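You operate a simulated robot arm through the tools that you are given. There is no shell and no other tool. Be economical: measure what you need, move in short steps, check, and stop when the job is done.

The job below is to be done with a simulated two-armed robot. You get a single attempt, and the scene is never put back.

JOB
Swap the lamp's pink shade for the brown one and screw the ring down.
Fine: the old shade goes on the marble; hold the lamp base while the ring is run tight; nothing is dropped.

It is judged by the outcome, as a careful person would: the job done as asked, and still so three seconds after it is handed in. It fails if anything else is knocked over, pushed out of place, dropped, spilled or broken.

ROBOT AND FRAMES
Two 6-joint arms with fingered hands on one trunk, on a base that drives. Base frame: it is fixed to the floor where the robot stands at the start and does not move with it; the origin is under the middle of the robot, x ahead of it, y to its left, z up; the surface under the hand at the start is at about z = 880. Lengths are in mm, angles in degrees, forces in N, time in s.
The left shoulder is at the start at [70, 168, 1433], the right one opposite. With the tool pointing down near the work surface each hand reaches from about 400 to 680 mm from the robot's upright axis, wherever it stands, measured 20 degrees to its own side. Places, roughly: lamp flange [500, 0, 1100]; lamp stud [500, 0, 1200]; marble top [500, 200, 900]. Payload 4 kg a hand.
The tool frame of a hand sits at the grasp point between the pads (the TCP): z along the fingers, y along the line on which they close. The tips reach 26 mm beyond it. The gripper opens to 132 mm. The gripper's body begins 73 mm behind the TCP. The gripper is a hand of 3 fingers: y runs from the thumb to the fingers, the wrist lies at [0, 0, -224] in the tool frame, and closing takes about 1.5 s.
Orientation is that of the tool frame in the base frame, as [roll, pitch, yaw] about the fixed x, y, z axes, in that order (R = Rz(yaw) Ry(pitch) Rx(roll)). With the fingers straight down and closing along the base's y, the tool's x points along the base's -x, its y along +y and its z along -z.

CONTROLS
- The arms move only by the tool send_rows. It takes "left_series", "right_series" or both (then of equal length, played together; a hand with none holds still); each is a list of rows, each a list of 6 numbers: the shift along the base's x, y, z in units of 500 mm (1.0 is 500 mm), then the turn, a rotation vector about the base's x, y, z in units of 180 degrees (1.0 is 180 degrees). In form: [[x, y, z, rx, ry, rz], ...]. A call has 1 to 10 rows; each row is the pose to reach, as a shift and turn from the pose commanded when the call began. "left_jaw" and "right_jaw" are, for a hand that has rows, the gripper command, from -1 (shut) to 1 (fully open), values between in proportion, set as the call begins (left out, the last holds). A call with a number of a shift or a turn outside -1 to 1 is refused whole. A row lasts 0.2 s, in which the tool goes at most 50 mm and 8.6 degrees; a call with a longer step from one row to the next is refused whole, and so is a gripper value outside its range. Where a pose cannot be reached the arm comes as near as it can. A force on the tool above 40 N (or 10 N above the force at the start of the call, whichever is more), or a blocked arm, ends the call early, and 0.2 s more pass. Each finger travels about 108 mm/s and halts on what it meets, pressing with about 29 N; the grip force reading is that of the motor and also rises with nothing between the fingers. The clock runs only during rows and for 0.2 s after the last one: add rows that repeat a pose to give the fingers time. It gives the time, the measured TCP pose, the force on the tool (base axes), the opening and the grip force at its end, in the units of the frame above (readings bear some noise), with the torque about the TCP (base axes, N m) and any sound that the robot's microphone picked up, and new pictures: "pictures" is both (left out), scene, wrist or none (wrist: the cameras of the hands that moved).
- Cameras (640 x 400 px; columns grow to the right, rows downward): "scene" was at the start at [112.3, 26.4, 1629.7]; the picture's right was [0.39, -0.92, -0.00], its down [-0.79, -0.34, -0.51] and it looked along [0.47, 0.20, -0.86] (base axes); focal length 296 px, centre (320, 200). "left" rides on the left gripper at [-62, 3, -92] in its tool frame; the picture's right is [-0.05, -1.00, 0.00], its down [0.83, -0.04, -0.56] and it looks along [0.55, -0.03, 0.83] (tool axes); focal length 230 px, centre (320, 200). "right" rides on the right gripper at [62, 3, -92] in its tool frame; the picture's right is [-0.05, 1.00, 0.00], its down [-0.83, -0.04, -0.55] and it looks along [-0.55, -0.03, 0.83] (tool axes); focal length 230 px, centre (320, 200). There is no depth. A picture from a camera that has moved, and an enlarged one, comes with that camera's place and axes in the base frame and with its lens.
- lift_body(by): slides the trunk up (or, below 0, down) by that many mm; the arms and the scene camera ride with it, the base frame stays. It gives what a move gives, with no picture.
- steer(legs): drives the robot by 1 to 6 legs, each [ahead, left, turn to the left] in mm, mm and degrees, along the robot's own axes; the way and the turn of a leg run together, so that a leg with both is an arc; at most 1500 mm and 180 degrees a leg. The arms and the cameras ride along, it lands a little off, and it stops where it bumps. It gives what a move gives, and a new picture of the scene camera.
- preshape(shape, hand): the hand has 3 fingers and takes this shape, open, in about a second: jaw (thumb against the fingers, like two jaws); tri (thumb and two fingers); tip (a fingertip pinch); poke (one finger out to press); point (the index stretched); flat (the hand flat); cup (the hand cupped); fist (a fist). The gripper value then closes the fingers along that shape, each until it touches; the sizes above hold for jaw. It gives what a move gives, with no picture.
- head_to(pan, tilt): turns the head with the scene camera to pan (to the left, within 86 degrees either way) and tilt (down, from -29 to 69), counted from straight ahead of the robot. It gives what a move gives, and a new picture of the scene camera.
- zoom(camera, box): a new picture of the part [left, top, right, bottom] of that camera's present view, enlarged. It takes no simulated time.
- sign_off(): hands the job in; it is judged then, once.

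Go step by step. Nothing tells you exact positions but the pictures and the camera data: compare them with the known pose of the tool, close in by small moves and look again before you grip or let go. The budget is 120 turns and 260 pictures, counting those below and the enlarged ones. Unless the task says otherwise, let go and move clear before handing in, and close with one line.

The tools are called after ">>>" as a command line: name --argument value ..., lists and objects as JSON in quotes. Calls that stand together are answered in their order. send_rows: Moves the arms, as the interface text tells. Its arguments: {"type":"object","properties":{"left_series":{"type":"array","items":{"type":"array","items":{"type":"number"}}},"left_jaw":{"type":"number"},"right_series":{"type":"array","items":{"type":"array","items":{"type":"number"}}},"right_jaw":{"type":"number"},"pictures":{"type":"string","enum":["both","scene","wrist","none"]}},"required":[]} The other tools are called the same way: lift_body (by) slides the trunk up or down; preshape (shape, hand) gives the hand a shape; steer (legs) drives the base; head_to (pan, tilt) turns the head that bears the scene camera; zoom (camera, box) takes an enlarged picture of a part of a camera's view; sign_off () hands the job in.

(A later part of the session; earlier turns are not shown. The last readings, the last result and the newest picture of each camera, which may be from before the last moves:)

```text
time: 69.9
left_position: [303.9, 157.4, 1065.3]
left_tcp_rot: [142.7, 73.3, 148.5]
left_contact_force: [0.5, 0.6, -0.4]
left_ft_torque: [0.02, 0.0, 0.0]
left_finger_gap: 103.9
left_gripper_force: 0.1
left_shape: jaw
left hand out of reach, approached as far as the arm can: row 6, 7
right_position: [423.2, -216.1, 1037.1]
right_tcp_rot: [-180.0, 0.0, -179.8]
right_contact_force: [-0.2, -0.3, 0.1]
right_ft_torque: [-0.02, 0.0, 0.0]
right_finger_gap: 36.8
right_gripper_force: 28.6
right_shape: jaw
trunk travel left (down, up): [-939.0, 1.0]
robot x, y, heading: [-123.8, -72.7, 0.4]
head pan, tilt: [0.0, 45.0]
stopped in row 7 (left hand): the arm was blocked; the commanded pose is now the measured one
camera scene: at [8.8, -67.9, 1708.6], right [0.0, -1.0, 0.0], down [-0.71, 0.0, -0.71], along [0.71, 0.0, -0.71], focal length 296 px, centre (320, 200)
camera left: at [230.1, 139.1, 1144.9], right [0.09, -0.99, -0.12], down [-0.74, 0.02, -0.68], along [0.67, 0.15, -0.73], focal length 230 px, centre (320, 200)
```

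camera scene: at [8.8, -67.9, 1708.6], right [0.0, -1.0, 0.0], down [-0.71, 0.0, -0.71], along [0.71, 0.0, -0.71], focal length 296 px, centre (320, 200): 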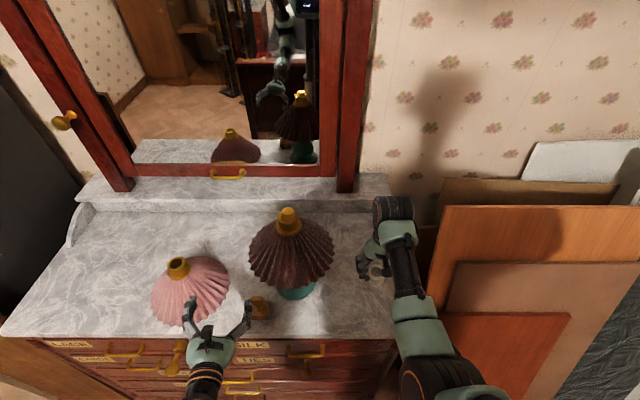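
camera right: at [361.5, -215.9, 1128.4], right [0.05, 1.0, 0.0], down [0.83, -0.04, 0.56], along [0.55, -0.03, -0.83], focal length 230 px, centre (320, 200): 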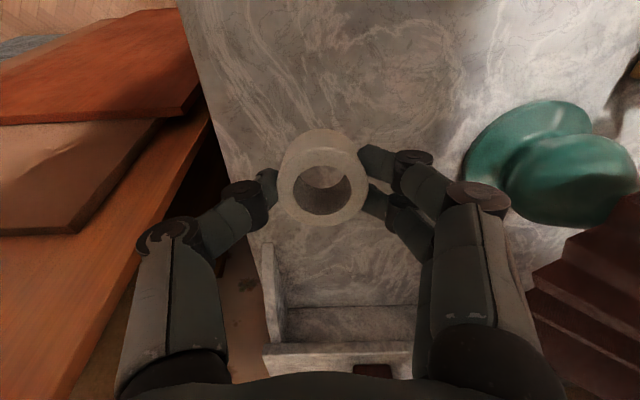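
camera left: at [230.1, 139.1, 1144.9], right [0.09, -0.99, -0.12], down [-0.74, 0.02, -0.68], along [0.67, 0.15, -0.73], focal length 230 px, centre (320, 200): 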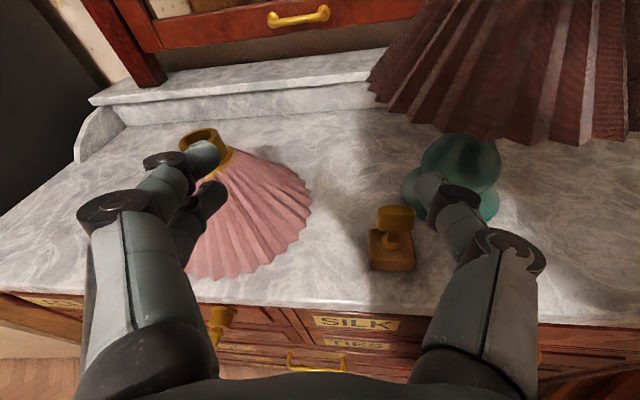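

The fold near the trunk blocks it again. I'll back the base off along the intended insertion line, set the arm's final pose there, and use the base drive for the insertion under the shade.

>>> steer --legs '[[-200, -54, 0]]'

>>> send_rows --left_series '[[0.052, -0.03, -0.02, -0.014, 0, 0.0146], [0.104, -0.08, -0.05, -0.028, 0, 0.029], [0.156, -0.13, -0.08, -0.0424, -0.0006, 0.0437], [0.208, -0.18, -0.11, -0.0565, -0.0009, 0.0583], [0.26, -0.23, -0.14, -0.0565, -0.0009, 0.0583], [0.31, -0.27, -0.17, -0.0565, -0.0009, 0.0583], [0.364, -0.3, -0.2, -0.0565, -0.0009, 0.0583], [0.364, -0.3, -0.2, -0.0565, -0.0009, 0.0583]]' --pictures "both"

```text
time: 71.5
left_position: [111.3, 100.9, 1063.8]
left_tcp_rot: [142.9, 73.1, 148.7]
left_contact_force: [0.1, 0.0, 0.1]
left_ft_torque: [0.0, 0.02, 0.0]
left_finger_gap: 104.7
left_gripper_force: 0.1
left_shape: jaw
right_position: [227.4, -272.1, 1034.9]
right_tcp_rot: [-179.9, -0.2, -179.9]
right_contact_force: [0.2, 1.1, -0.9]
right_ft_torque: [0.03, 0.03, 0.01]
right_finger_gap: 37.4
right_gripper_force: 29.4
right_shape: jaw
trunk travel left (down, up): [-939.0, 1.0]
robot x, y, heading: [-319.2, -125.5, -0.1]
head pan, tilt: [0.0, 45.0]
camera scene: at [-182.9, -124.3, 1708.1], right [0.0, -1.0, 0.0], down [-0.71, 0.0, -0.7], along [0.7, 0.0, -0.71], focal length 296 px, centre (320, 200)
```

scene: 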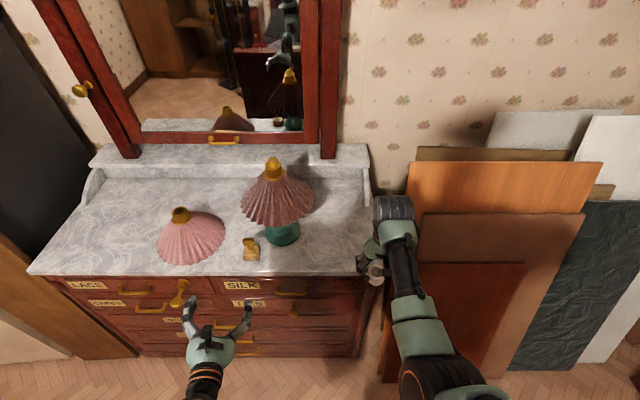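

```text
time: 72.3
left_position: [169.9, 96.7, 1029.1]
left_tcp_rot: [137.7, 71.1, 147.0]
left_contact_force: [0.8, -0.6, 0.8]
left_ft_torque: [0.0, 0.01, 0.0]
left_finger_gap: 104.0
left_gripper_force: 0.1
left_shape: jaw
left hand out of reach, approached as far as the arm can: row 2, 3
right_position: [225.6, -273.9, 1035.7]
right_tcp_rot: [179.9, 0.1, -179.9]
right_contact_force: [0.7, -0.8, -0.4]
right_ft_torque: [0.02, 0.03, -0.03]
right_finger_gap: 37.0
right_gripper_force: 28.5
right_shape: jaw
trunk travel left (down, up): [-939.0, 1.0]
robot x, y, heading: [-319.8, -126.5, 0.3]
head pan, tilt: [0.0, 45.0]
stopped in row 3 (left hand): the arm was blocked; the commanded pose is now the measured one
camera scene: at [-187.2, -125.6, 1708.5], right [0.0, -1.0, 0.0], down [-0.71, 0.0, -0.71], along [0.71, 0.0, -0.71], focal length 296 px, centre (320, 200)
camera left: at [98.8, 70.7, 1108.8], right [0.15, -0.97, -0.17], down [-0.75, 0.0, -0.66], along [0.64, 0.22, -0.73], focal length 230 px, centre (320, 200)
```

scene: 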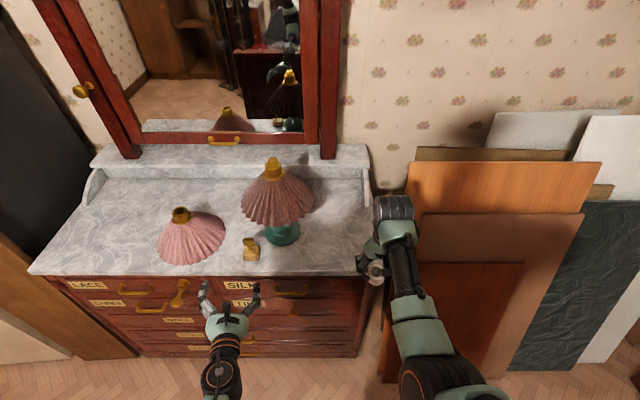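
left: 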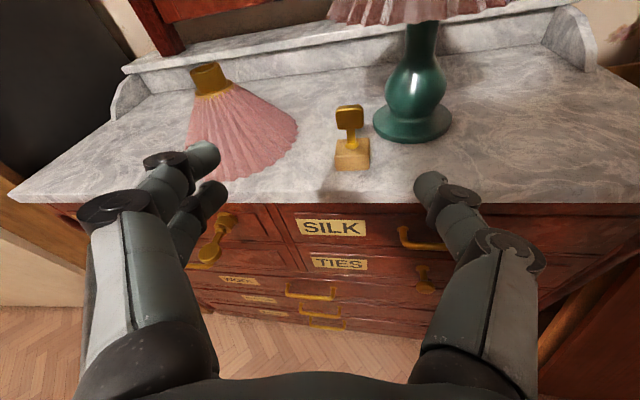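

The left arm cannot point inward like that, and the brass piece stands in its natural approach. It suits better to let the right hand hold the base from the front-right and the left hand run the ring. I'll first return the left hand to pointing down.

>>> send_rows --left_series '[[0.015, 0.02, 0.02, -0.0097, 0.046, 0.0011], [0.03, 0.04, 0.05, -0.0194, 0.092, 0.0022], [0.045, 0.06, 0.08, -0.0292, 0.138, 0.0033], [0.06, 0.08, 0.11, -0.0389, 0.184, 0.0044], [0.08, 0.1, 0.14, -0.0486, 0.23, 0.0055], [0.1, 0.12, 0.17, -0.0583, 0.276, 0.0066], [0.12, 0.14, 0.19, -0.0681, 0.322, 0.0077], [0.13, 0.16, 0.21, -0.0778, 0.368, 0.0088], [0.14, 0.18, 0.22, -0.0875, 0.414, 0.0099], [0.14, 0.18, 0.22, -0.0875, 0.414, 0.0099]]' --pictures "scene"

```text
time: 74.5
left_position: [245.7, 187.5, 1131.0]
left_tcp_rot: [180.0, -0.1, -180.0]
left_contact_force: [-0.1, 0.0, 0.1]
left_ft_torque: [0.0, 0.01, -0.03]
left_finger_gap: 104.2
left_gripper_force: 0.0
left_shape: jaw
left hand out of reach, approached as far as the arm can: row 1, 9, 10
right_position: [225.1, -274.0, 1037.8]
right_tcp_rot: [-180.0, 0.1, -179.8]
right_contact_force: [0.1, -0.2, -0.3]
right_ft_torque: [-0.02, -0.02, -0.02]
right_finger_gap: 37.1
right_gripper_force: 28.9
right_shape: jaw
trunk travel left (down, up): [-939.0, 1.0]
robot x, y, heading: [-320.6, -122.4, 0.2]
head pan, tilt: [0.0, 45.0]
camera scene: at [-187.8, -125.3, 1708.6], right [0.0, -1.0, 0.0], down [-0.71, 0.0, -0.71], along [0.71, 0.0, -0.71], focal length 296 px, centre (320, 200)
```

scene: 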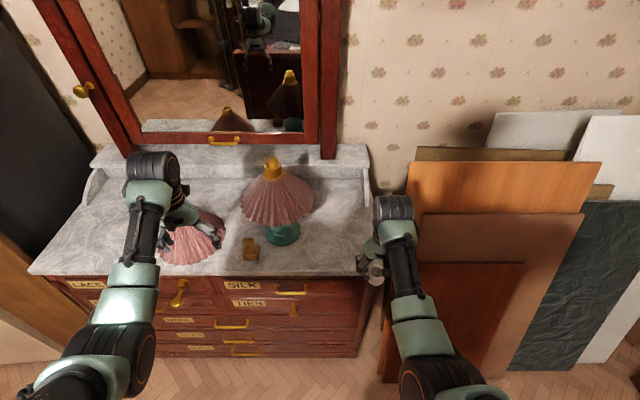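

Before moving the ring over, I'll test the mirrored pose in free air with the left hand (tilt 15°, inward yaw) to be sure that the arms can hold it.

>>> send_rows --left_series '[[0.012, -0.025, -0.03, -0.006, -0.046, -0.0079], [0.024, -0.05, -0.06, -0.0121, -0.092, -0.0158], [0.036, -0.075, -0.09, -0.0181, -0.1379, -0.0236], [0.048, -0.1, -0.12, -0.0242, -0.1839, -0.0315], [0.06, -0.125, -0.15, -0.0302, -0.2299, -0.0394], [0.072, -0.15, -0.18, -0.0363, -0.2759, -0.0473], [0.084, -0.175, -0.21, -0.0423, -0.3218, -0.0551], [0.096, -0.2, -0.24, -0.0484, -0.3678, -0.063], [0.108, -0.225, -0.26, -0.0544, -0.4138, -0.0709], [0.108, -0.25, -0.28, -0.0544, -0.4138, -0.0709]]' --pictures "none"

>>> send_rows --left_series '[[0, -0.05, -0.02, 0, 0, 0], [0, -0.12, -0.04, 0, 0, 0], [0, -0.19, -0.06, 0, 0, 0], [0, -0.25, -0.08, 0, 0, 0], [0, -0.25, -0.08, 0, 0, 0]]' --pictures "scene"

```text
time: 76.7
left_position: [302.0, 62.6, 988.6]
left_tcp_rot: [179.5, 74.8, 164.7]
left_contact_force: [-1.1, 0.0, 0.5]
left_ft_torque: [0.0, 0.02, 0.02]
left_finger_gap: 103.9
left_gripper_force: 0.0
left_shape: jaw
right_position: [226.5, -273.9, 1035.3]
right_tcp_rot: [-180.0, 0.0, -179.9]
right_contact_force: [-0.2, -0.4, -0.1]
right_ft_torque: [-0.01, -0.01, 0.01]
right_finger_gap: 37.0
right_gripper_force: 29.3
right_shape: jaw
trunk travel left (down, up): [-939.0, 1.0]
robot x, y, heading: [-319.7, -124.7, 0.1]
head pan, tilt: [0.0, 45.0]
```

```text
time: 77.9
left_position: [297.5, -49.3, 939.8]
left_tcp_rot: [176.3, 73.9, 161.7]
left_contact_force: [0.5, 0.6, -0.9]
left_ft_torque: [0.0, -0.04, 0.02]
left_finger_gap: 104.1
left_gripper_force: 0.1
left_shape: jaw
right_position: [224.9, -274.2, 1036.6]
right_tcp_rot: [-179.9, 0.1, -180.0]
right_contact_force: [0.5, -0.6, -0.3]
right_ft_torque: [0.0, -0.02, 0.0]
right_finger_gap: 37.0
right_gripper_force: 29.0
right_shape: jaw
trunk travel left (down, up): [-939.0, 1.0]
robot x, y, heading: [-320.5, -127.5, 0.2]
head pan, tilt: [0.0, 45.0]
camera scene: at [-187.8, -124.7, 1708.6], right [0.0, -1.0, 0.0], down [-0.71, 0.0, -0.71], along [0.71, 0.0, -0.71], focal length 296 px, centre (320, 200)
```

scene: 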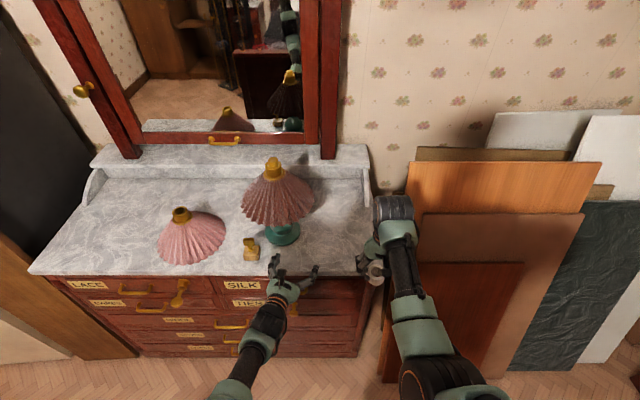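

The mirrored pose works, so the right arm should hold it likewise. I'll return the left hand to pointing down, then drive forward to set the ring on the marble for the left hand.

>>> send_rows --left_series '[[0, 0.07, 0.03, 0, 0, 0], [0, 0.14, 0.05, 0, 0, 0], [0, 0.21, 0.07, 0, 0, 0], [0, 0.236, 0.1, 0.02, 0, 0.018], [0, 0.236, 0.1, 0.02, 0, 0.018]]' --pictures "none"

```text
time: 79.1
left_position: [302.7, 55.1, 1000.2]
left_tcp_rot: [167.4, 73.7, 156.2]
left_contact_force: [0.2, 0.4, -0.5]
left_ft_torque: [-0.02, -0.02, -0.01]
left_finger_gap: 104.0
left_gripper_force: 0.0
left_shape: jaw
right_position: [225.8, -274.0, 1036.6]
right_tcp_rot: [179.8, 0.1, -179.8]
right_contact_force: [0.7, -0.3, 0.2]
right_ft_torque: [0.03, 0.0, -0.01]
right_finger_gap: 37.1
right_gripper_force: 29.3
right_shape: jaw
trunk travel left (down, up): [-939.0, 1.0]
robot x, y, heading: [-318.6, -126.7, 0.3]
head pan, tilt: [0.0, 45.0]
```

>>> send_rows --left_series '[[-0.01, 0.03, 0.03, 0.0028, 0.0458, 0.0076], [-0.02, 0.06, 0.06, 0.0056, 0.0915, 0.0152], [-0.03, 0.09, 0.09, 0.0084, 0.1373, 0.0228], [-0.04, 0.12, 0.12, 0.0112, 0.1831, 0.0304], [-0.05, 0.15, 0.15, 0.0141, 0.2288, 0.0379], [-0.06, 0.18, 0.18, 0.0169, 0.2746, 0.0455], [-0.07, 0.21, 0.21, 0.0197, 0.3204, 0.0531], [-0.08, 0.24, 0.24, 0.0225, 0.3661, 0.0607], [-0.09, 0.26, 0.26, 0.0253, 0.4119, 0.0683], [-0.09, 0.26, 0.26, 0.0253, 0.4119, 0.0683]]' --pictures "none"

>>> steer --legs '[[198, 52, 0]]'

```text
time: 81.3
left_position: [257.2, 187.9, 1132.3]
left_tcp_rot: [-180.0, -0.2, 179.9]
left_contact_force: [0.1, -0.5, -0.6]
left_ft_torque: [-0.02, 0.0, -0.02]
left_finger_gap: 104.3
left_gripper_force: 0.0
left_shape: jaw
left hand out of reach, approached as far as the arm can: row 1
right_position: [227.0, -273.1, 1036.3]
right_tcp_rot: [-180.0, 0.1, -179.9]
right_contact_force: [-0.4, -1.0, -0.4]
right_ft_torque: [0.01, 0.0, 0.0]
right_finger_gap: 37.1
right_gripper_force: 29.2
right_shape: jaw
trunk travel left (down, up): [-939.0, 1.0]
robot x, y, heading: [-320.8, -122.3, 0.0]
head pan, tilt: [0.0, 45.0]
```

```text
time: 82.9
left_position: [448.6, 237.3, 1132.7]
left_tcp_rot: [-180.0, 0.2, -180.0]
left_contact_force: [-0.4, 0.1, -0.5]
left_ft_torque: [0.01, -0.03, 0.04]
left_finger_gap: 104.4
left_gripper_force: 0.1
left_shape: jaw
right_position: [419.2, -220.7, 1038.4]
right_tcp_rot: [-180.0, 0.1, -179.9]
right_contact_force: [-0.2, -0.2, 0.6]
right_ft_torque: [0.03, -0.03, -0.01]
right_finger_gap: 36.8
right_gripper_force: 29.3
right_shape: jaw
trunk travel left (down, up): [-939.0, 1.0]
robot x, y, heading: [-124.6, -75.2, 0.0]
head pan, tilt: [0.0, 45.0]
camera scene: at [2.9, -74.2, 1709.0], right [0.0, -1.0, 0.0], down [-0.7, 0.0, -0.71], along [0.71, 0.0, -0.7], focal length 296 px, centre (320, 200)
```

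scene: 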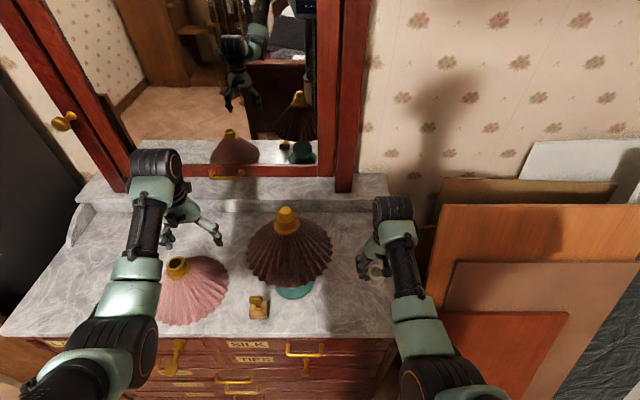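

Now I'll set the ring down at about (418, -195): gripped at z 917.5, so I'll release at 918.

>>> send_rows --right_series '[[0, 0.02, -0.06, 0, 0, 0], [0, 0.05, -0.12, 0, 0, 0], [0, 0.05, -0.18, 0, 0, 0], [0, 0.05, -0.216, 0, 0, 0], [0, 0.05, -0.226, 0, 0, 0], [0, 0.05, -0.226, 0, 0, 0]]' --pictures "none"

```text
time: 84.3
left_position: [453.4, 239.6, 1129.8]
left_tcp_rot: [-179.9, -0.2, -180.0]
left_contact_force: [-0.4, 1.1, 0.4]
left_ft_torque: [0.0, 0.0, 0.0]
left_finger_gap: 104.0
left_gripper_force: 0.1
left_shape: jaw
right_position: [421.0, -195.3, 922.3]
right_tcp_rot: [179.9, 0.0, -179.9]
right_contact_force: [-0.3, -1.1, -0.4]
right_ft_torque: [-0.01, 0.03, -0.01]
right_finger_gap: 37.0
right_gripper_force: 28.3
right_shape: jaw
trunk travel left (down, up): [-939.0, 1.0]
robot x, y, heading: [-121.7, -74.4, 0.2]
head pan, tilt: [0.0, 45.0]
```

>>> send_rows --right_series '[[0, 0, -0.003, 0, 0, 0], [0, 0, -0.006, 0, 0, 0], [0, 0, -0.0085, 0, 0, 0], [0, 0, -0.0085, 0, 0, 0]]' --pictures "none"

```text
time: 85.3
left_position: [453.0, 239.6, 1129.4]
left_tcp_rot: [180.0, 0.0, 180.0]
left_contact_force: [0.1, -0.2, 0.1]
left_ft_torque: [-0.01, 0.0, 0.03]
left_finger_gap: 104.3
left_gripper_force: 0.1
left_shape: jaw
right_position: [422.4, -195.9, 919.5]
right_tcp_rot: [-179.9, 0.1, -179.9]
right_contact_force: [0.2, -0.5, -0.7]
right_ft_torque: [-0.02, 0.02, 0.02]
right_finger_gap: 37.1
right_gripper_force: 28.9
right_shape: jaw
trunk travel left (down, up): [-939.0, 1.0]
robot x, y, heading: [-124.3, -73.1, -0.0]
head pan, tilt: [0.0, 45.0]
```

>>> send_rows --right_series '[[0, 0, -0.002, 0, 0, 0], [0, 0, -0.004, 0, 0, 0], [0, 0, -0.004, 0, 0, 0]]' --pictures "none"

```text
time: 86.1
left_position: [451.8, 239.2, 1130.6]
left_tcp_rot: [179.9, -0.2, 179.9]
left_contact_force: [-0.1, -0.5, -0.4]
left_ft_torque: [0.01, 0.01, -0.03]
left_finger_gap: 104.4
left_gripper_force: 0.2
left_shape: jaw
right_position: [421.9, -196.2, 917.9]
right_tcp_rot: [179.9, 0.0, -179.9]
right_contact_force: [-0.1, 0.7, -0.8]
right_ft_torque: [-0.04, -0.02, 0.01]
right_finger_gap: 36.8
right_gripper_force: 28.6
right_shape: jaw
trunk travel left (down, up): [-939.0, 1.0]
robot x, y, heading: [-121.7, -76.2, 0.0]
head pan, tilt: [0.0, 45.0]
```

>>> send_rows --right_series '[[0, 0, -0.002, 0, 0, 0], [0, 0, -0.003, 0, 0, 0], [0, 0, -0.003, 0, 0, 0]]' --pictures "none"

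```text
time: 86.9
left_position: [451.9, 239.1, 1129.9]
left_tcp_rot: [-179.9, 0.1, -180.0]
left_contact_force: [-0.1, -0.1, 0.2]
left_ft_torque: [0.03, -0.01, 0.01]
left_finger_gap: 104.1
left_gripper_force: 0.0
left_shape: jaw
right_position: [422.5, -195.7, 916.4]
right_tcp_rot: [180.0, 0.1, -179.8]
right_contact_force: [-0.1, 0.2, 3.1]
right_ft_torque: [0.03, 0.04, 0.0]
right_finger_gap: 37.2
right_gripper_force: 29.2
right_shape: jaw
trunk travel left (down, up): [-939.0, 1.0]
robot x, y, heading: [-124.3, -74.1, 0.2]
head pan, tilt: [0.0, 45.0]
```

The ring touches the marble. I'll open, lift, and move the right hand up and to the right.

>>> send_rows --right_series '[[0, 0, 0, 0, 0, 0], [0, 0, 0, 0, 0, 0], [0, 0, 0.02, 0, 0, 0], [0, 0, 0.08, 0, 0, 0], [0, 0, 0.16, 0, 0, 0], [0.02, -0.05, 0.24, 0, 0, 0], [0.06, -0.11, 0.3, 0, 0, 0], [0.1, -0.17, 0.36, 0, 0, 0], [0.15, -0.22, 0.42, 0, 0, 0], [0.19, -0.24, 0.5, 0, 0, 0]]' --right_jaw 0.2 --pictures "scene"

>>> zoom --camera "scene" --box '[320, 230, 440, 330]'

```text
time: 89.1
left_position: [452.9, 238.9, 1130.0]
left_tcp_rot: [-180.0, -0.1, 180.0]
left_contact_force: [-0.5, -0.7, -0.6]
left_ft_torque: [0.01, 0.05, -0.01]
left_finger_gap: 104.4
left_gripper_force: 0.1
left_shape: jaw
right_position: [516.4, -315.0, 1163.9]
right_tcp_rot: [180.0, -0.1, -179.8]
right_contact_force: [0.1, 0.6, 0.4]
right_ft_torque: [-0.01, 0.0, 0.0]
right_finger_gap: 78.9
right_gripper_force: 0.2
right_shape: jaw
trunk travel left (down, up): [-939.0, 1.0]
robot x, y, heading: [-120.2, -72.4, 0.2]
head pan, tilt: [0.0, 45.0]
camera scene: at [9.2, -72.8, 1708.4], right [0.0, -1.0, 0.0], down [-0.71, 0.0, -0.71], along [0.71, 0.0, -0.71], focal length 296 px, centre (320, 200)
```

scene: 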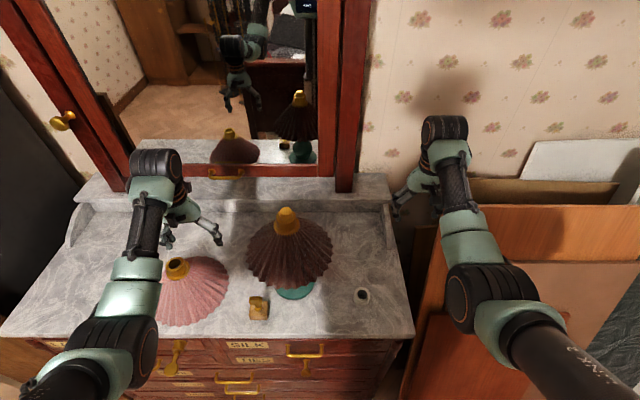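

```text
4.00 times, centred on (380, 280) of scene
camera zoom: at [9.2, -72.8, 1708.4], right [0.0, -1.0, 0.0], down [-0.71, 0.0, -0.71], along [0.71, 0.0, -0.71], focal length 1186 px, centre (80, -120)
```

zoom: 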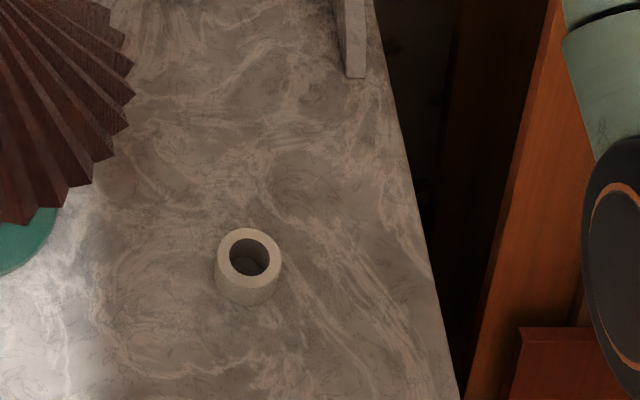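

The ring stands at (421.5, -195). I'll raise the left hand, drive 110 mm right, and bring it over the lamp to the ring.

>>> send_rows --left_series '[[0.04, 0, 0.07, 0, 0, 0], [0.08, 0, 0.14, 0, 0, 0], [0.12, 0, 0.21, 0, 0, 0], [0.15, 0, 0.28, 0, 0, 0], [0.15, 0, 0.3, 0, 0, 0]]' --left_jaw 0.3 --pictures "none"

>>> steer --legs '[[0, -110, 0]]'

>>> send_rows --left_series '[[0, -0.07, 0, 0, 0, 0], [0, -0.14, 0, 0, 0, 0], [0, -0.21, 0, 0, 0, 0], [0, -0.29, 0, 0, 0, 0], [0, -0.37, 0, 0, 0, 0], [0, -0.45, 0, 0, 0, 0], [0, -0.53, 0, 0, 0, 0], [0, -0.6, 0, 0, 0, 0], [0, -0.65, 0, 0, 0, 0]]' --pictures "scene"

```text
time: 90.3
left_position: [545.0, 240.5, 1273.7]
left_tcp_rot: [180.0, -0.1, -180.0]
left_contact_force: [0.3, -0.3, 0.3]
left_ft_torque: [0.01, -0.01, 0.01]
left_finger_gap: 86.2
left_gripper_force: 0.1
left_shape: jaw
left hand out of reach, approached as far as the arm can: row 1, 2, 3, 4, 5
right_position: [516.2, -315.7, 1164.9]
right_tcp_rot: [180.0, 0.0, -179.9]
right_contact_force: [-0.1, 0.7, 0.3]
right_ft_torque: [0.03, -0.01, 0.0]
right_finger_gap: 78.6
right_gripper_force: 0.1
right_shape: jaw
trunk travel left (down, up): [-939.0, 1.0]
robot x, y, heading: [-126.7, -74.9, 0.1]
head pan, tilt: [0.0, 45.0]
```

```text
time: 91.5
left_position: [543.0, 138.9, 1271.8]
left_tcp_rot: [-179.6, 0.0, -179.8]
left_contact_force: [-0.6, 0.3, -0.1]
left_ft_torque: [-0.04, 0.01, 0.0]
left_finger_gap: 86.4
left_gripper_force: 0.1
left_shape: jaw
right_position: [516.7, -417.8, 1164.7]
right_tcp_rot: [-179.8, 0.0, -179.8]
right_contact_force: [0.2, 0.6, 0.4]
right_ft_torque: [-0.03, -0.03, 0.01]
right_finger_gap: 78.9
right_gripper_force: 0.1
right_shape: jaw
trunk travel left (down, up): [-939.0, 1.0]
robot x, y, heading: [-125.6, -179.8, 0.3]
head pan, tilt: [0.0, 45.0]
camera scene: at [8.8, -173.1, 1708.5], right [0.01, -1.0, 0.0], down [-0.71, -0.01, -0.71], along [0.71, 0.0, -0.71], focal length 296 px, centre (320, 200)
```

scene: 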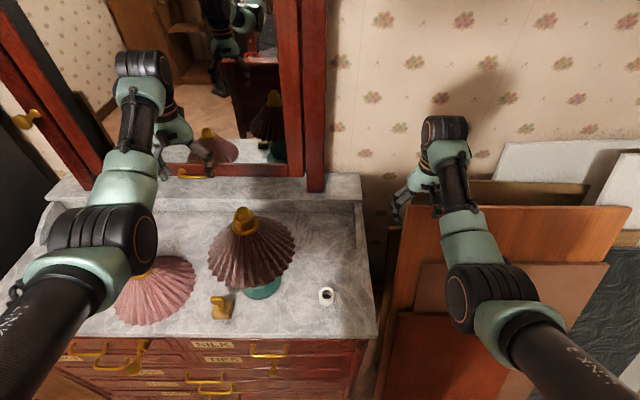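

```text
time: 93.5
left_position: [535.4, -185.7, 1272.8]
left_tcp_rot: [180.0, 0.0, -179.7]
left_contact_force: [0.0, 0.1, -0.6]
left_ft_torque: [0.03, 0.0, -0.01]
left_finger_gap: 86.2
left_gripper_force: 0.1
left_shape: jaw
left hand out of reach, approached as far as the arm can: row 1, 2, 3, 9
right_position: [516.9, -422.3, 1164.9]
right_tcp_rot: [-180.0, 0.1, -179.8]
right_contact_force: [-0.4, 0.8, -1.1]
right_ft_torque: [-0.02, 0.01, 0.01]
right_finger_gap: 78.8
right_gripper_force: 0.1
right_shape: jaw
trunk travel left (down, up): [-939.0, 1.0]
robot x, y, heading: [-126.6, -182.0, 0.4]
head pan, tilt: [0.0, 45.0]
camera scene: at [8.3, -181.4, 1708.6], right [0.01, -1.0, 0.0], down [-0.71, 0.0, -0.71], along [0.71, 0.0, -0.71], focal length 296 px, centre (320, 200)
```

scene: 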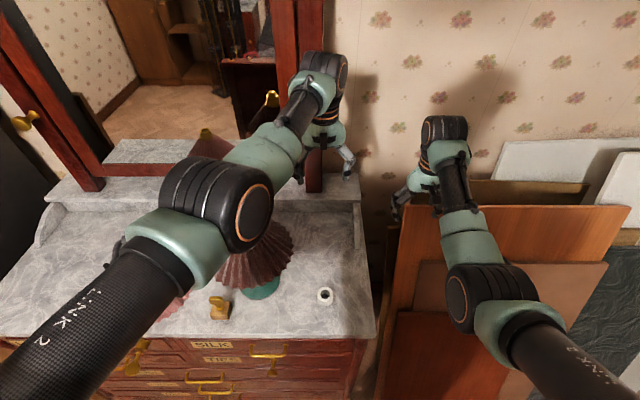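

>>> send_rows --left_series '[[0, -0.018, -0.08, 0, 0, 0], [0, -0.018, -0.16, 0, 0, 0], [-0.03, -0.018, -0.24, 0, 0, 0], [-0.07, -0.018, -0.32, 0, 0, 0], [-0.12, -0.018, -0.4, 0, 0, 0], [-0.17, -0.018, -0.48, 0, 0, 0], [-0.21, -0.018, -0.54, 0, 0, 0], [-0.226, -0.018, -0.57, 0, 0, 0], [-0.226, -0.018, -0.57, 0, 0, 0]]' --pictures "both"

```text
time: 95.7
left_position: [467.9, -115.6, 978.9]
left_tcp_rot: [176.4, 1.7, -176.7]
left_contact_force: [0.4, -2.3, -1.1]
left_ft_torque: [0.06, -0.01, 0.04]
left_finger_gap: 85.6
left_gripper_force: 0.2
left_shape: jaw
left hand out of reach, approached as far as the arm can: row 2, 4, 5, 6, 7, 8, 9
right_position: [517.6, -421.5, 1164.0]
right_tcp_rot: [-180.0, 0.0, -179.6]
right_contact_force: [0.4, 1.2, 0.4]
right_ft_torque: [-0.02, 0.0, 0.0]
right_finger_gap: 79.0
right_gripper_force: 0.0
right_shape: jaw
trunk travel left (down, up): [-939.0, 1.0]
robot x, y, heading: [-126.1, -181.3, 0.1]
head pan, tilt: [0.0, 45.0]
stopped in row 9 (left hand): the arm was blocked; the commanded pose is now the measured one
camera scene: at [9.1, -181.4, 1708.5], right [0.01, -1.0, 0.0], down [-0.71, 0.0, -0.71], along [0.71, 0.0, -0.71], focal length 296 px, centre (320, 200)
camera left: at [526.5, -114.7, 1072.3], right [0.11, -0.99, -0.06], down [-0.84, -0.13, 0.52], along [-0.53, -0.01, -0.85], focal length 230 px, centre (320, 200)
```

scene: 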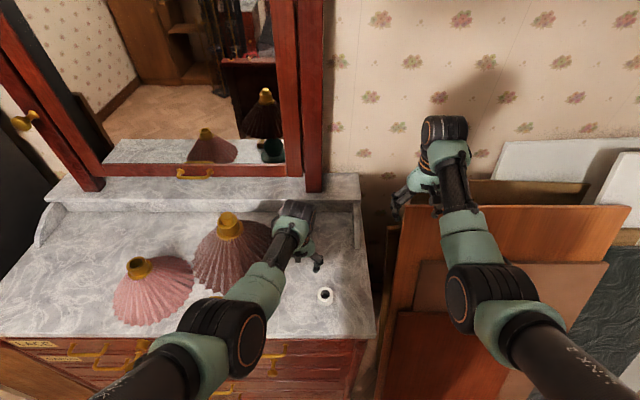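
left: 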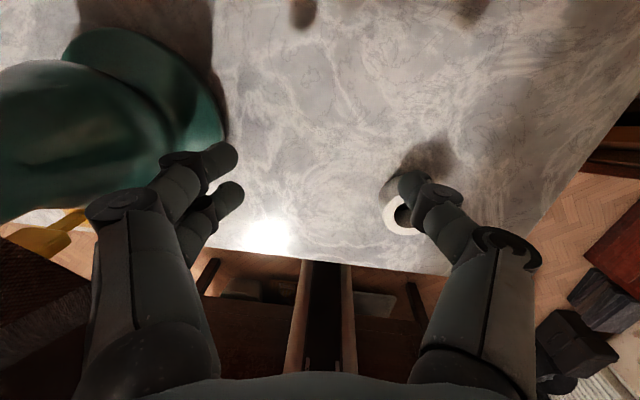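

The arm veered toward the lamp at its sideways limit; I need to check the lamp at once.

>>> zoom --camera "scene" --box '[170, 180, 350, 320]'

```text
2.86 times, centred on (260, 250) of scene
camera zoom: at [9.1, -181.4, 1708.5], right [0.01, -1.0, 0.0], down [-0.71, 0.0, -0.71], along [0.71, 0.0, -0.71], focal length 847 px, centre (491, 57)
```

zoom: 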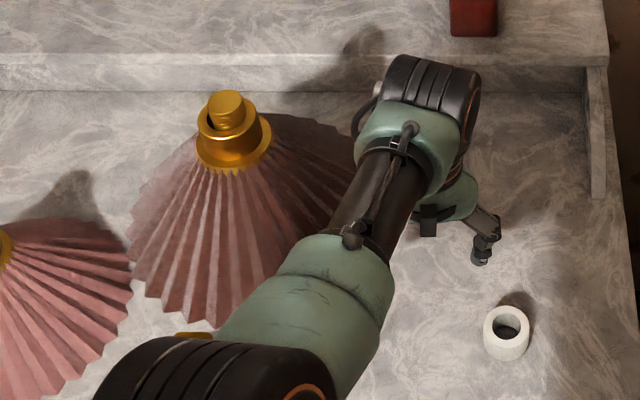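

The arm has pushed the lamp leftward by about 25–30 mm (tilted or slid). I'll drive the base gently to the right to take the arm off it.

>>> steer --legs '[[0, -20, 0]]'

>>> zoom --camera "scene" --box '[170, 180, 350, 320]'

```text
time: 96.5
left_position: [467.5, -129.9, 979.2]
left_tcp_rot: [176.7, 1.8, -176.7]
left_contact_force: [1.2, 0.5, 0.0]
left_ft_torque: [-0.04, 0.01, -0.02]
left_finger_gap: 85.7
left_gripper_force: 0.1
left_shape: jaw
right_position: [517.5, -435.8, 1165.4]
right_tcp_rot: [-179.8, -0.1, -179.6]
right_contact_force: [-0.1, 0.7, -0.2]
right_ft_torque: [-0.04, 0.0, 0.01]
right_finger_gap: 78.7
right_gripper_force: 0.0
right_shape: jaw
trunk travel left (down, up): [-939.0, 1.0]
robot x, y, heading: [-122.6, -203.4, 0.2]
head pan, tilt: [0.0, 45.0]
camera scene: at [9.0, -193.2, 1708.5], right [0.01, -1.0, 0.0], down [-0.71, -0.01, -0.71], along [0.71, 0.0, -0.71], focal length 296 px, centre (320, 200)
```

scene: 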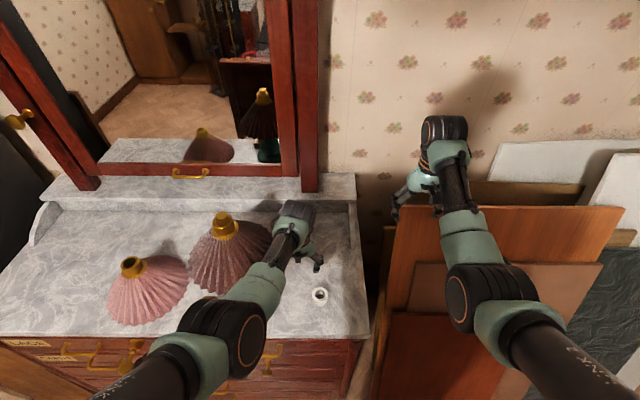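

```text
2.86 times, centred on (260, 250) of scene
camera zoom: at [9.0, -193.2, 1708.5], right [0.01, -1.0, 0.0], down [-0.71, -0.01, -0.71], along [0.71, 0.0, -0.71], focal length 847 px, centre (491, 57)
```

zoom: 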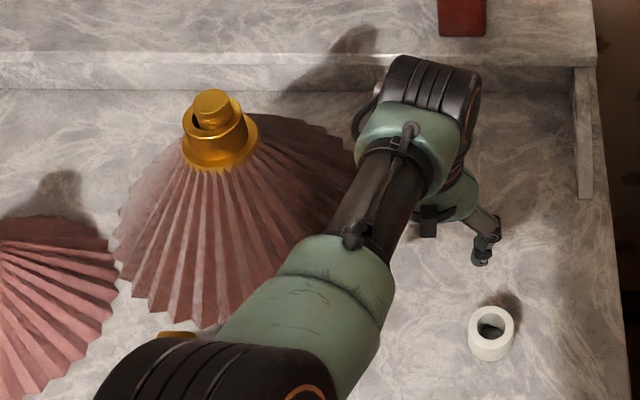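

The lamp has slid rather than fallen, and the arm is no longer pushing it. I'll drive further right to get the arm well clear, then raise it.

>>> steer --legs '[[0, -70, 0]]'

>>> zoom --camera "scene" --box '[120, 180, 340, 320]'

>>> zoom --camera "left" --box '[0, 0, 640, 400]'

```text
time: 97.5
left_position: [467.4, -194.9, 979.6]
left_tcp_rot: [176.8, 1.8, -176.6]
left_contact_force: [0.0, 1.0, -0.1]
left_ft_torque: [-0.03, 0.05, 0.0]
left_finger_gap: 86.0
left_gripper_force: 0.1
left_shape: jaw
right_position: [518.7, -501.8, 1166.8]
right_tcp_rot: [-179.7, 0.1, -179.4]
right_contact_force: [0.1, 0.7, -0.2]
right_ft_torque: [-0.07, -0.01, -0.03]
right_finger_gap: 79.0
right_gripper_force: 0.0
right_shape: jaw
trunk travel left (down, up): [-939.0, 1.0]
robot x, y, heading: [-122.9, -271.4, 0.4]
head pan, tilt: [0.0, 45.0]
camera scene: at [9.1, -257.8, 1708.5], right [0.01, -1.0, 0.01], down [-0.71, -0.01, -0.71], along [0.71, 0.0, -0.71], focal length 296 px, centre (320, 200)
```

scene: 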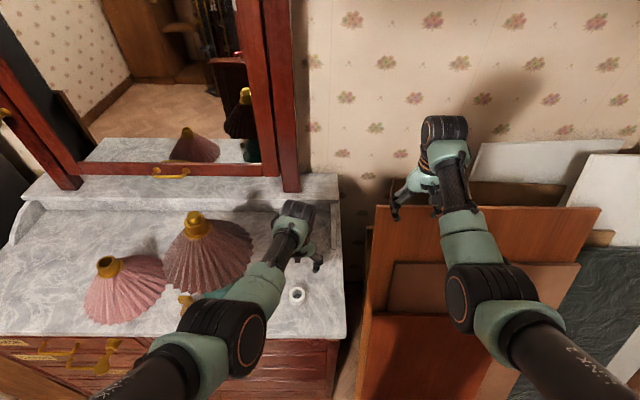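

```text
2.86 times, centred on (230, 250) of scene
camera zoom: at [9.1, -257.8, 1708.5], right [0.01, -1.0, 0.01], down [-0.71, -0.01, -0.71], along [0.71, 0.0, -0.71], focal length 847 px, centre (577, 57)
```

zoom: 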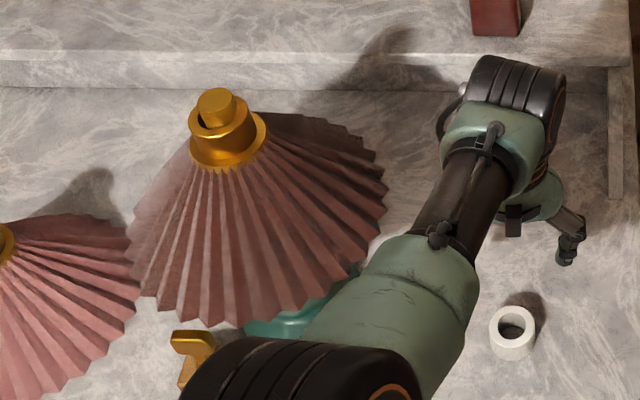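

```text
1.00 times, centred on (320, 200) of left (not enlarged: the box is as wide or as high as the picture)
camera zoom: at [526.6, -194.1, 1071.8], right [0.11, -0.99, -0.05], down [-0.84, -0.12, 0.53], along [-0.53, -0.01, -0.85], focal length 230 px, centre (320, 200)
```

zoom: 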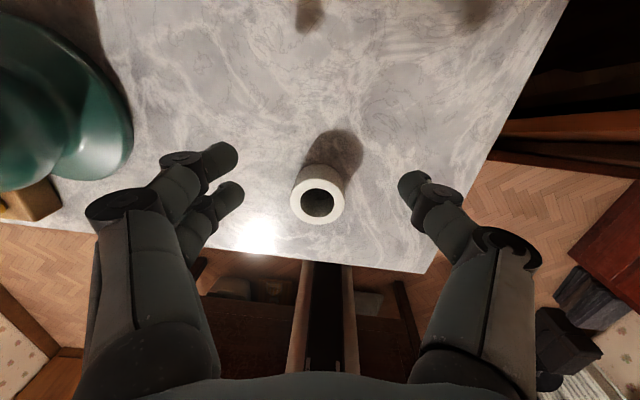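

The lamp stands at about (460, 30) now, still upright, with the block apparently untouched. The left hand is nearly above the ring; I'll straighten it and move over the ring.

>>> send_rows --left_series '[[-0.03, 0, 0.02, -0.0178, 0.01, -0.0189], [-0.06, 0, 0.02, -0.0178, 0.01, -0.0189], [-0.09, 0, 0, -0.0178, 0.01, -0.0189], [-0.09, 0, -0.02, -0.0178, 0.01, -0.0189]]' --pictures "both"

```text
time: 98.7
left_position: [446.4, -149.9, 977.0]
left_tcp_rot: [175.9, 1.9, -178.0]
left_contact_force: [-0.1, 0.7, 0.2]
left_ft_torque: [-0.01, 0.0, 0.01]
left_finger_gap: 85.8
left_gripper_force: 0.1
left_shape: jaw
right_position: [516.7, -507.8, 1164.5]
right_tcp_rot: [179.9, 0.0, -179.6]
right_contact_force: [0.1, -0.6, -1.0]
right_ft_torque: [-0.01, -0.01, 0.02]
right_finger_gap: 78.7
right_gripper_force: 0.0
right_shape: jaw
trunk travel left (down, up): [-939.0, 1.0]
robot x, y, heading: [-123.2, -267.8, 0.2]
head pan, tilt: [0.0, 45.0]
stopped in row 4 (left hand): the arm was blocked; the commanded pose is now the measured one
camera scene: at [9.4, -267.3, 1708.5], right [0.01, -1.0, 0.0], down [-0.71, -0.01, -0.71], along [0.71, 0.0, -0.71], focal length 296 px, centre (320, 200)
camera left: at [504.4, -151.7, 1069.9], right [0.09, -0.99, -0.07], down [-0.85, -0.11, 0.52], along [-0.53, 0.01, -0.85], focal length 230 px, centre (320, 200)
```

scene: 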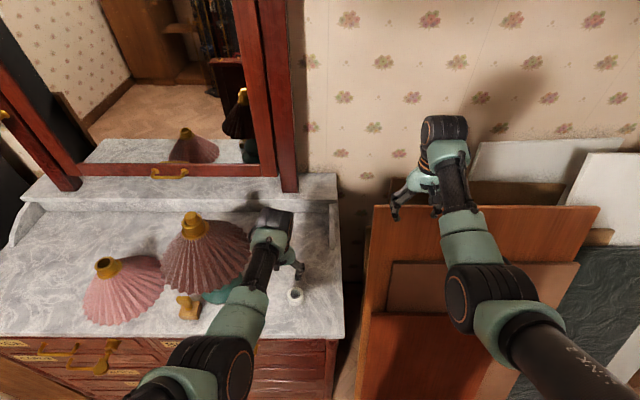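
left: 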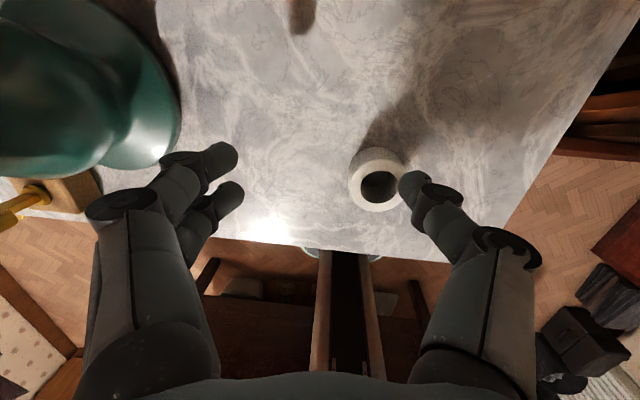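

The left arm can't reach further inward when folded this much. I'll shift the base 40 mm back and 42 mm right so the ring falls under the hand.

>>> steer --legs '[[-40, -42, 0]]'

>>> send_rows --left_series '[[0.01, 0, 0, -0.0228, 0.0106, -0.0111], [0.02, 0, 0, -0.0228, 0.0106, -0.0111], [0.02, 0, 0, -0.0228, 0.0106, -0.0111]]' --pictures "both"

```text
time: 99.7
left_position: [412.3, -187.6, 972.2]
left_tcp_rot: [176.3, 1.5, -178.0]
left_contact_force: [0.0, 0.4, -0.6]
left_ft_torque: [-0.03, 0.04, 0.01]
left_finger_gap: 85.6
left_gripper_force: 0.1
left_shape: jaw
right_position: [485.0, -543.1, 1161.4]
right_tcp_rot: [-179.7, -0.3, -179.5]
right_contact_force: [0.7, 0.6, -1.1]
right_ft_torque: [-0.06, 0.06, 0.0]
right_finger_gap: 78.8
right_gripper_force: 0.0
right_shape: jaw
trunk travel left (down, up): [-939.0, 1.0]
robot x, y, heading: [-160.3, -310.6, 0.3]
head pan, tilt: [0.0, 45.0]
camera scene: at [-20.2, -301.1, 1707.6], right [0.01, -1.0, 0.01], down [-0.71, -0.01, -0.7], along [0.7, 0.0, -0.71], focal length 296 px, centre (320, 200)
```

scene: 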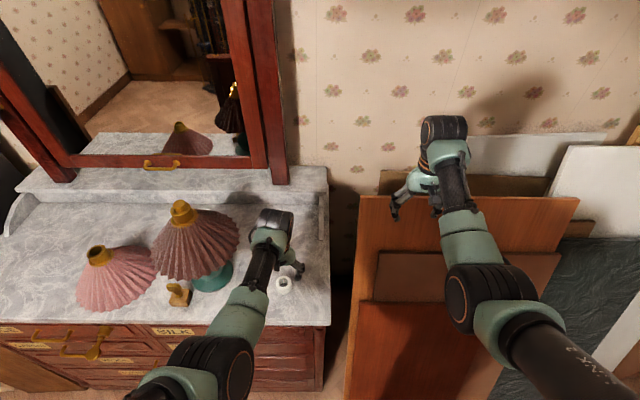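

```text
time: 100.5
left_position: [417.4, -193.3, 977.2]
left_tcp_rot: [-180.0, -0.1, 180.0]
left_contact_force: [-0.6, -0.9, 0.4]
left_ft_torque: [0.02, 0.0, 0.02]
left_finger_gap: 85.9
left_gripper_force: 0.1
left_shape: jaw
right_position: [478.0, -548.9, 1164.5]
right_tcp_rot: [179.9, 0.0, -179.3]
right_contact_force: [0.6, -0.1, -0.2]
right_ft_torque: [0.03, -0.01, 0.01]
right_finger_gap: 78.8
right_gripper_force: 0.0
right_shape: jaw
trunk travel left (down, up): [-939.0, 1.0]
robot x, y, heading: [-160.1, -311.0, 0.5]
head pan, tilt: [0.0, 45.0]
camera scene: at [-30.6, -311.9, 1708.6], right [0.01, -1.0, 0.0], down [-0.71, 0.0, -0.71], along [0.71, 0.01, -0.71], focal length 296 px, centre (320, 200)
camera left: at [477.7, -190.7, 1068.2], right [0.05, -1.0, 0.0], down [-0.83, -0.04, 0.56], along [-0.55, -0.03, -0.83], focal length 230 px, centre (320, 200)
```

scene: 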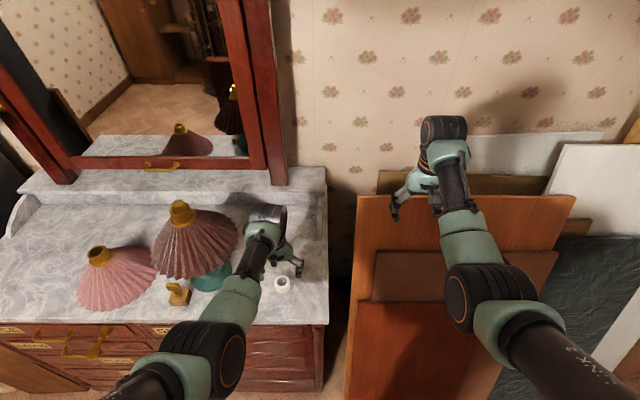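
left: 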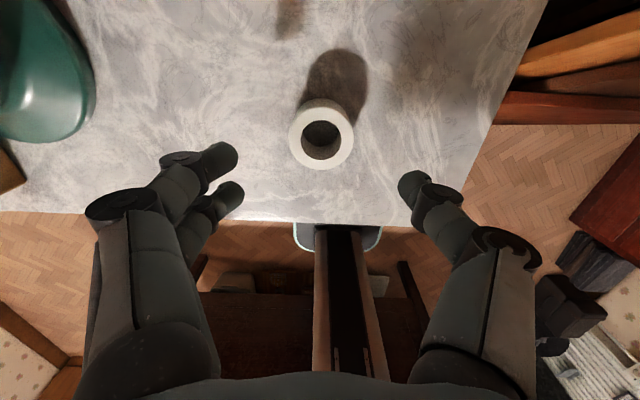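

Straight again. The ring is 5 mm ahead of the hand; I'll correct, descend to 917, and close.

>>> send_rows --left_series '[[0.009, -0.001, -0.03, 0, 0, 0], [0.009, -0.001, -0.08, 0, 0, 0], [0.009, -0.001, -0.1, 0, 0, 0], [0.009, -0.001, -0.112, 0, 0, 0], [0.009, -0.001, -0.12, 0, 0, 0], [0.009, -0.001, -0.12, 0, 0, 0]]' --left_jaw 0.1 --pictures "wrist"

```text
time: 101.9
left_position: [420.8, -193.0, 916.0]
left_tcp_rot: [-179.9, -0.1, 180.0]
left_contact_force: [0.0, 0.1, 0.1]
left_ft_torque: [0.01, 0.03, 0.03]
left_finger_gap: 73.1
left_gripper_force: 0.1
left_shape: jaw
right_position: [478.6, -548.5, 1165.0]
right_tcp_rot: [179.9, 0.1, -179.4]
right_contact_force: [-0.8, -0.8, 0.1]
right_ft_torque: [0.0, -0.03, 0.01]
right_finger_gap: 78.8
right_gripper_force: 0.1
right_shape: jaw
trunk travel left (down, up): [-939.0, 1.0]
robot x, y, heading: [-160.5, -309.3, 0.1]
head pan, tilt: [0.0, 45.0]
camera left: at [482.2, -190.5, 1007.5], right [0.05, -1.0, 0.0], down [-0.83, -0.04, 0.56], along [-0.56, -0.03, -0.83], focal length 230 px, centre (320, 200)
```

left: 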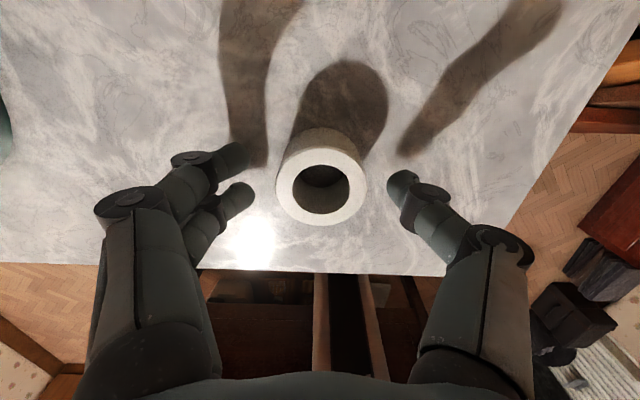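

>>> send_rows --left_series '[[0.001, 0, 0.003, 0, 0, 0], [0.001, 0, 0.003, 0, 0, 0], [0.001, 0, 0.003, 0, 0, 0], [0.001, 0, 0.003, 0, 0, 0], [0.001, 0, 0.003, 0, 0, 0]]' --left_jaw -1 --pictures "none"

>>> send_rows --left_series '[[0, 0, 0.04, 0, 0, 0], [0, 0, 0.12, 0, 0, 0], [0.02, 0, 0.2, 0, 0, 0], [0.06, 0, 0.28, 0, 0, 0], [0.1, 0, 0.36, 0, 0, 0], [0.14, 0, 0.44, 0, 0, 0], [0.18, 0, 0.52, 0, 0, 0], [0.2, 0, 0.6, 0, 0, 0], [0.2, 0, 0.68, 0, 0, 0], [0.2, 0, 0.72, 0, 0, 0]]' --pictures "both"

```text
time: 103.1
left_position: [422.1, -193.2, 916.5]
left_tcp_rot: [-179.9, -0.1, -179.9]
left_contact_force: [0.3, 0.3, 0.5]
left_ft_torque: [0.02, 0.03, 0.0]
left_finger_gap: 36.9
left_gripper_force: 28.7
left_shape: jaw
right_position: [478.6, -550.0, 1163.5]
right_tcp_rot: [179.9, 0.1, -179.4]
right_contact_force: [0.7, 0.7, 0.1]
right_ft_torque: [-0.02, 0.01, 0.02]
right_finger_gap: 78.7
right_gripper_force: 0.1
right_shape: jaw
trunk travel left (down, up): [-939.0, 1.0]
robot x, y, heading: [-159.4, -315.5, 0.6]
head pan, tilt: [0.0, 45.0]
```

```text
time: 105.3
left_position: [522.0, -193.6, 1279.2]
left_tcp_rot: [-179.9, -0.2, -180.0]
left_contact_force: [-1.4, 0.4, -0.2]
left_ft_torque: [0.0, -0.03, 0.0]
left_finger_gap: 37.0
left_gripper_force: 28.7
left_shape: jaw
right_position: [480.0, -549.2, 1164.8]
right_tcp_rot: [179.8, 0.0, -179.4]
right_contact_force: [1.0, -0.1, -0.2]
right_ft_torque: [-0.01, 0.02, 0.0]
right_finger_gap: 79.0
right_gripper_force: 0.1
right_shape: jaw
trunk travel left (down, up): [-939.0, 1.0]
robot x, y, heading: [-160.1, -312.4, 0.2]
head pan, tilt: [0.0, 45.0]
camera scene: at [-29.7, -310.7, 1708.5], right [0.01, -1.0, 0.0], down [-0.71, 0.0, -0.71], along [0.71, 0.0, -0.71], focal length 296 px, centre (320, 200)
camera left: at [583.9, -191.0, 1370.4], right [0.05, -1.0, 0.0], down [-0.83, -0.04, 0.56], along [-0.56, -0.03, -0.83], focal length 230 px, centre (320, 200)
```

scene: 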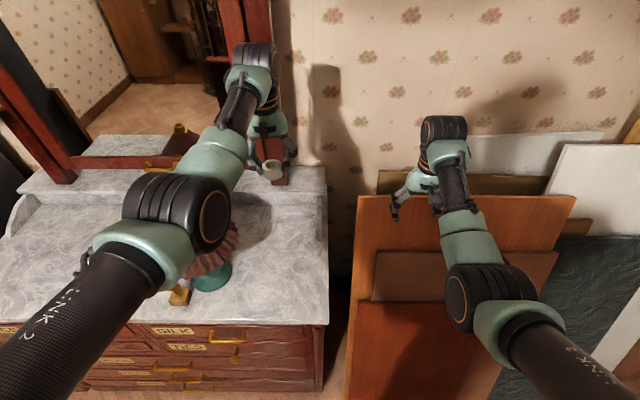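
left: 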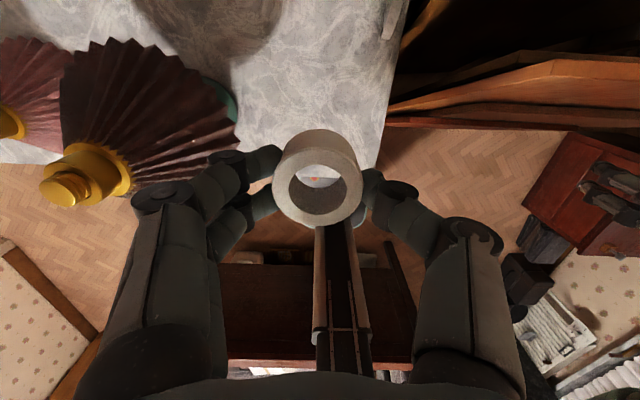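

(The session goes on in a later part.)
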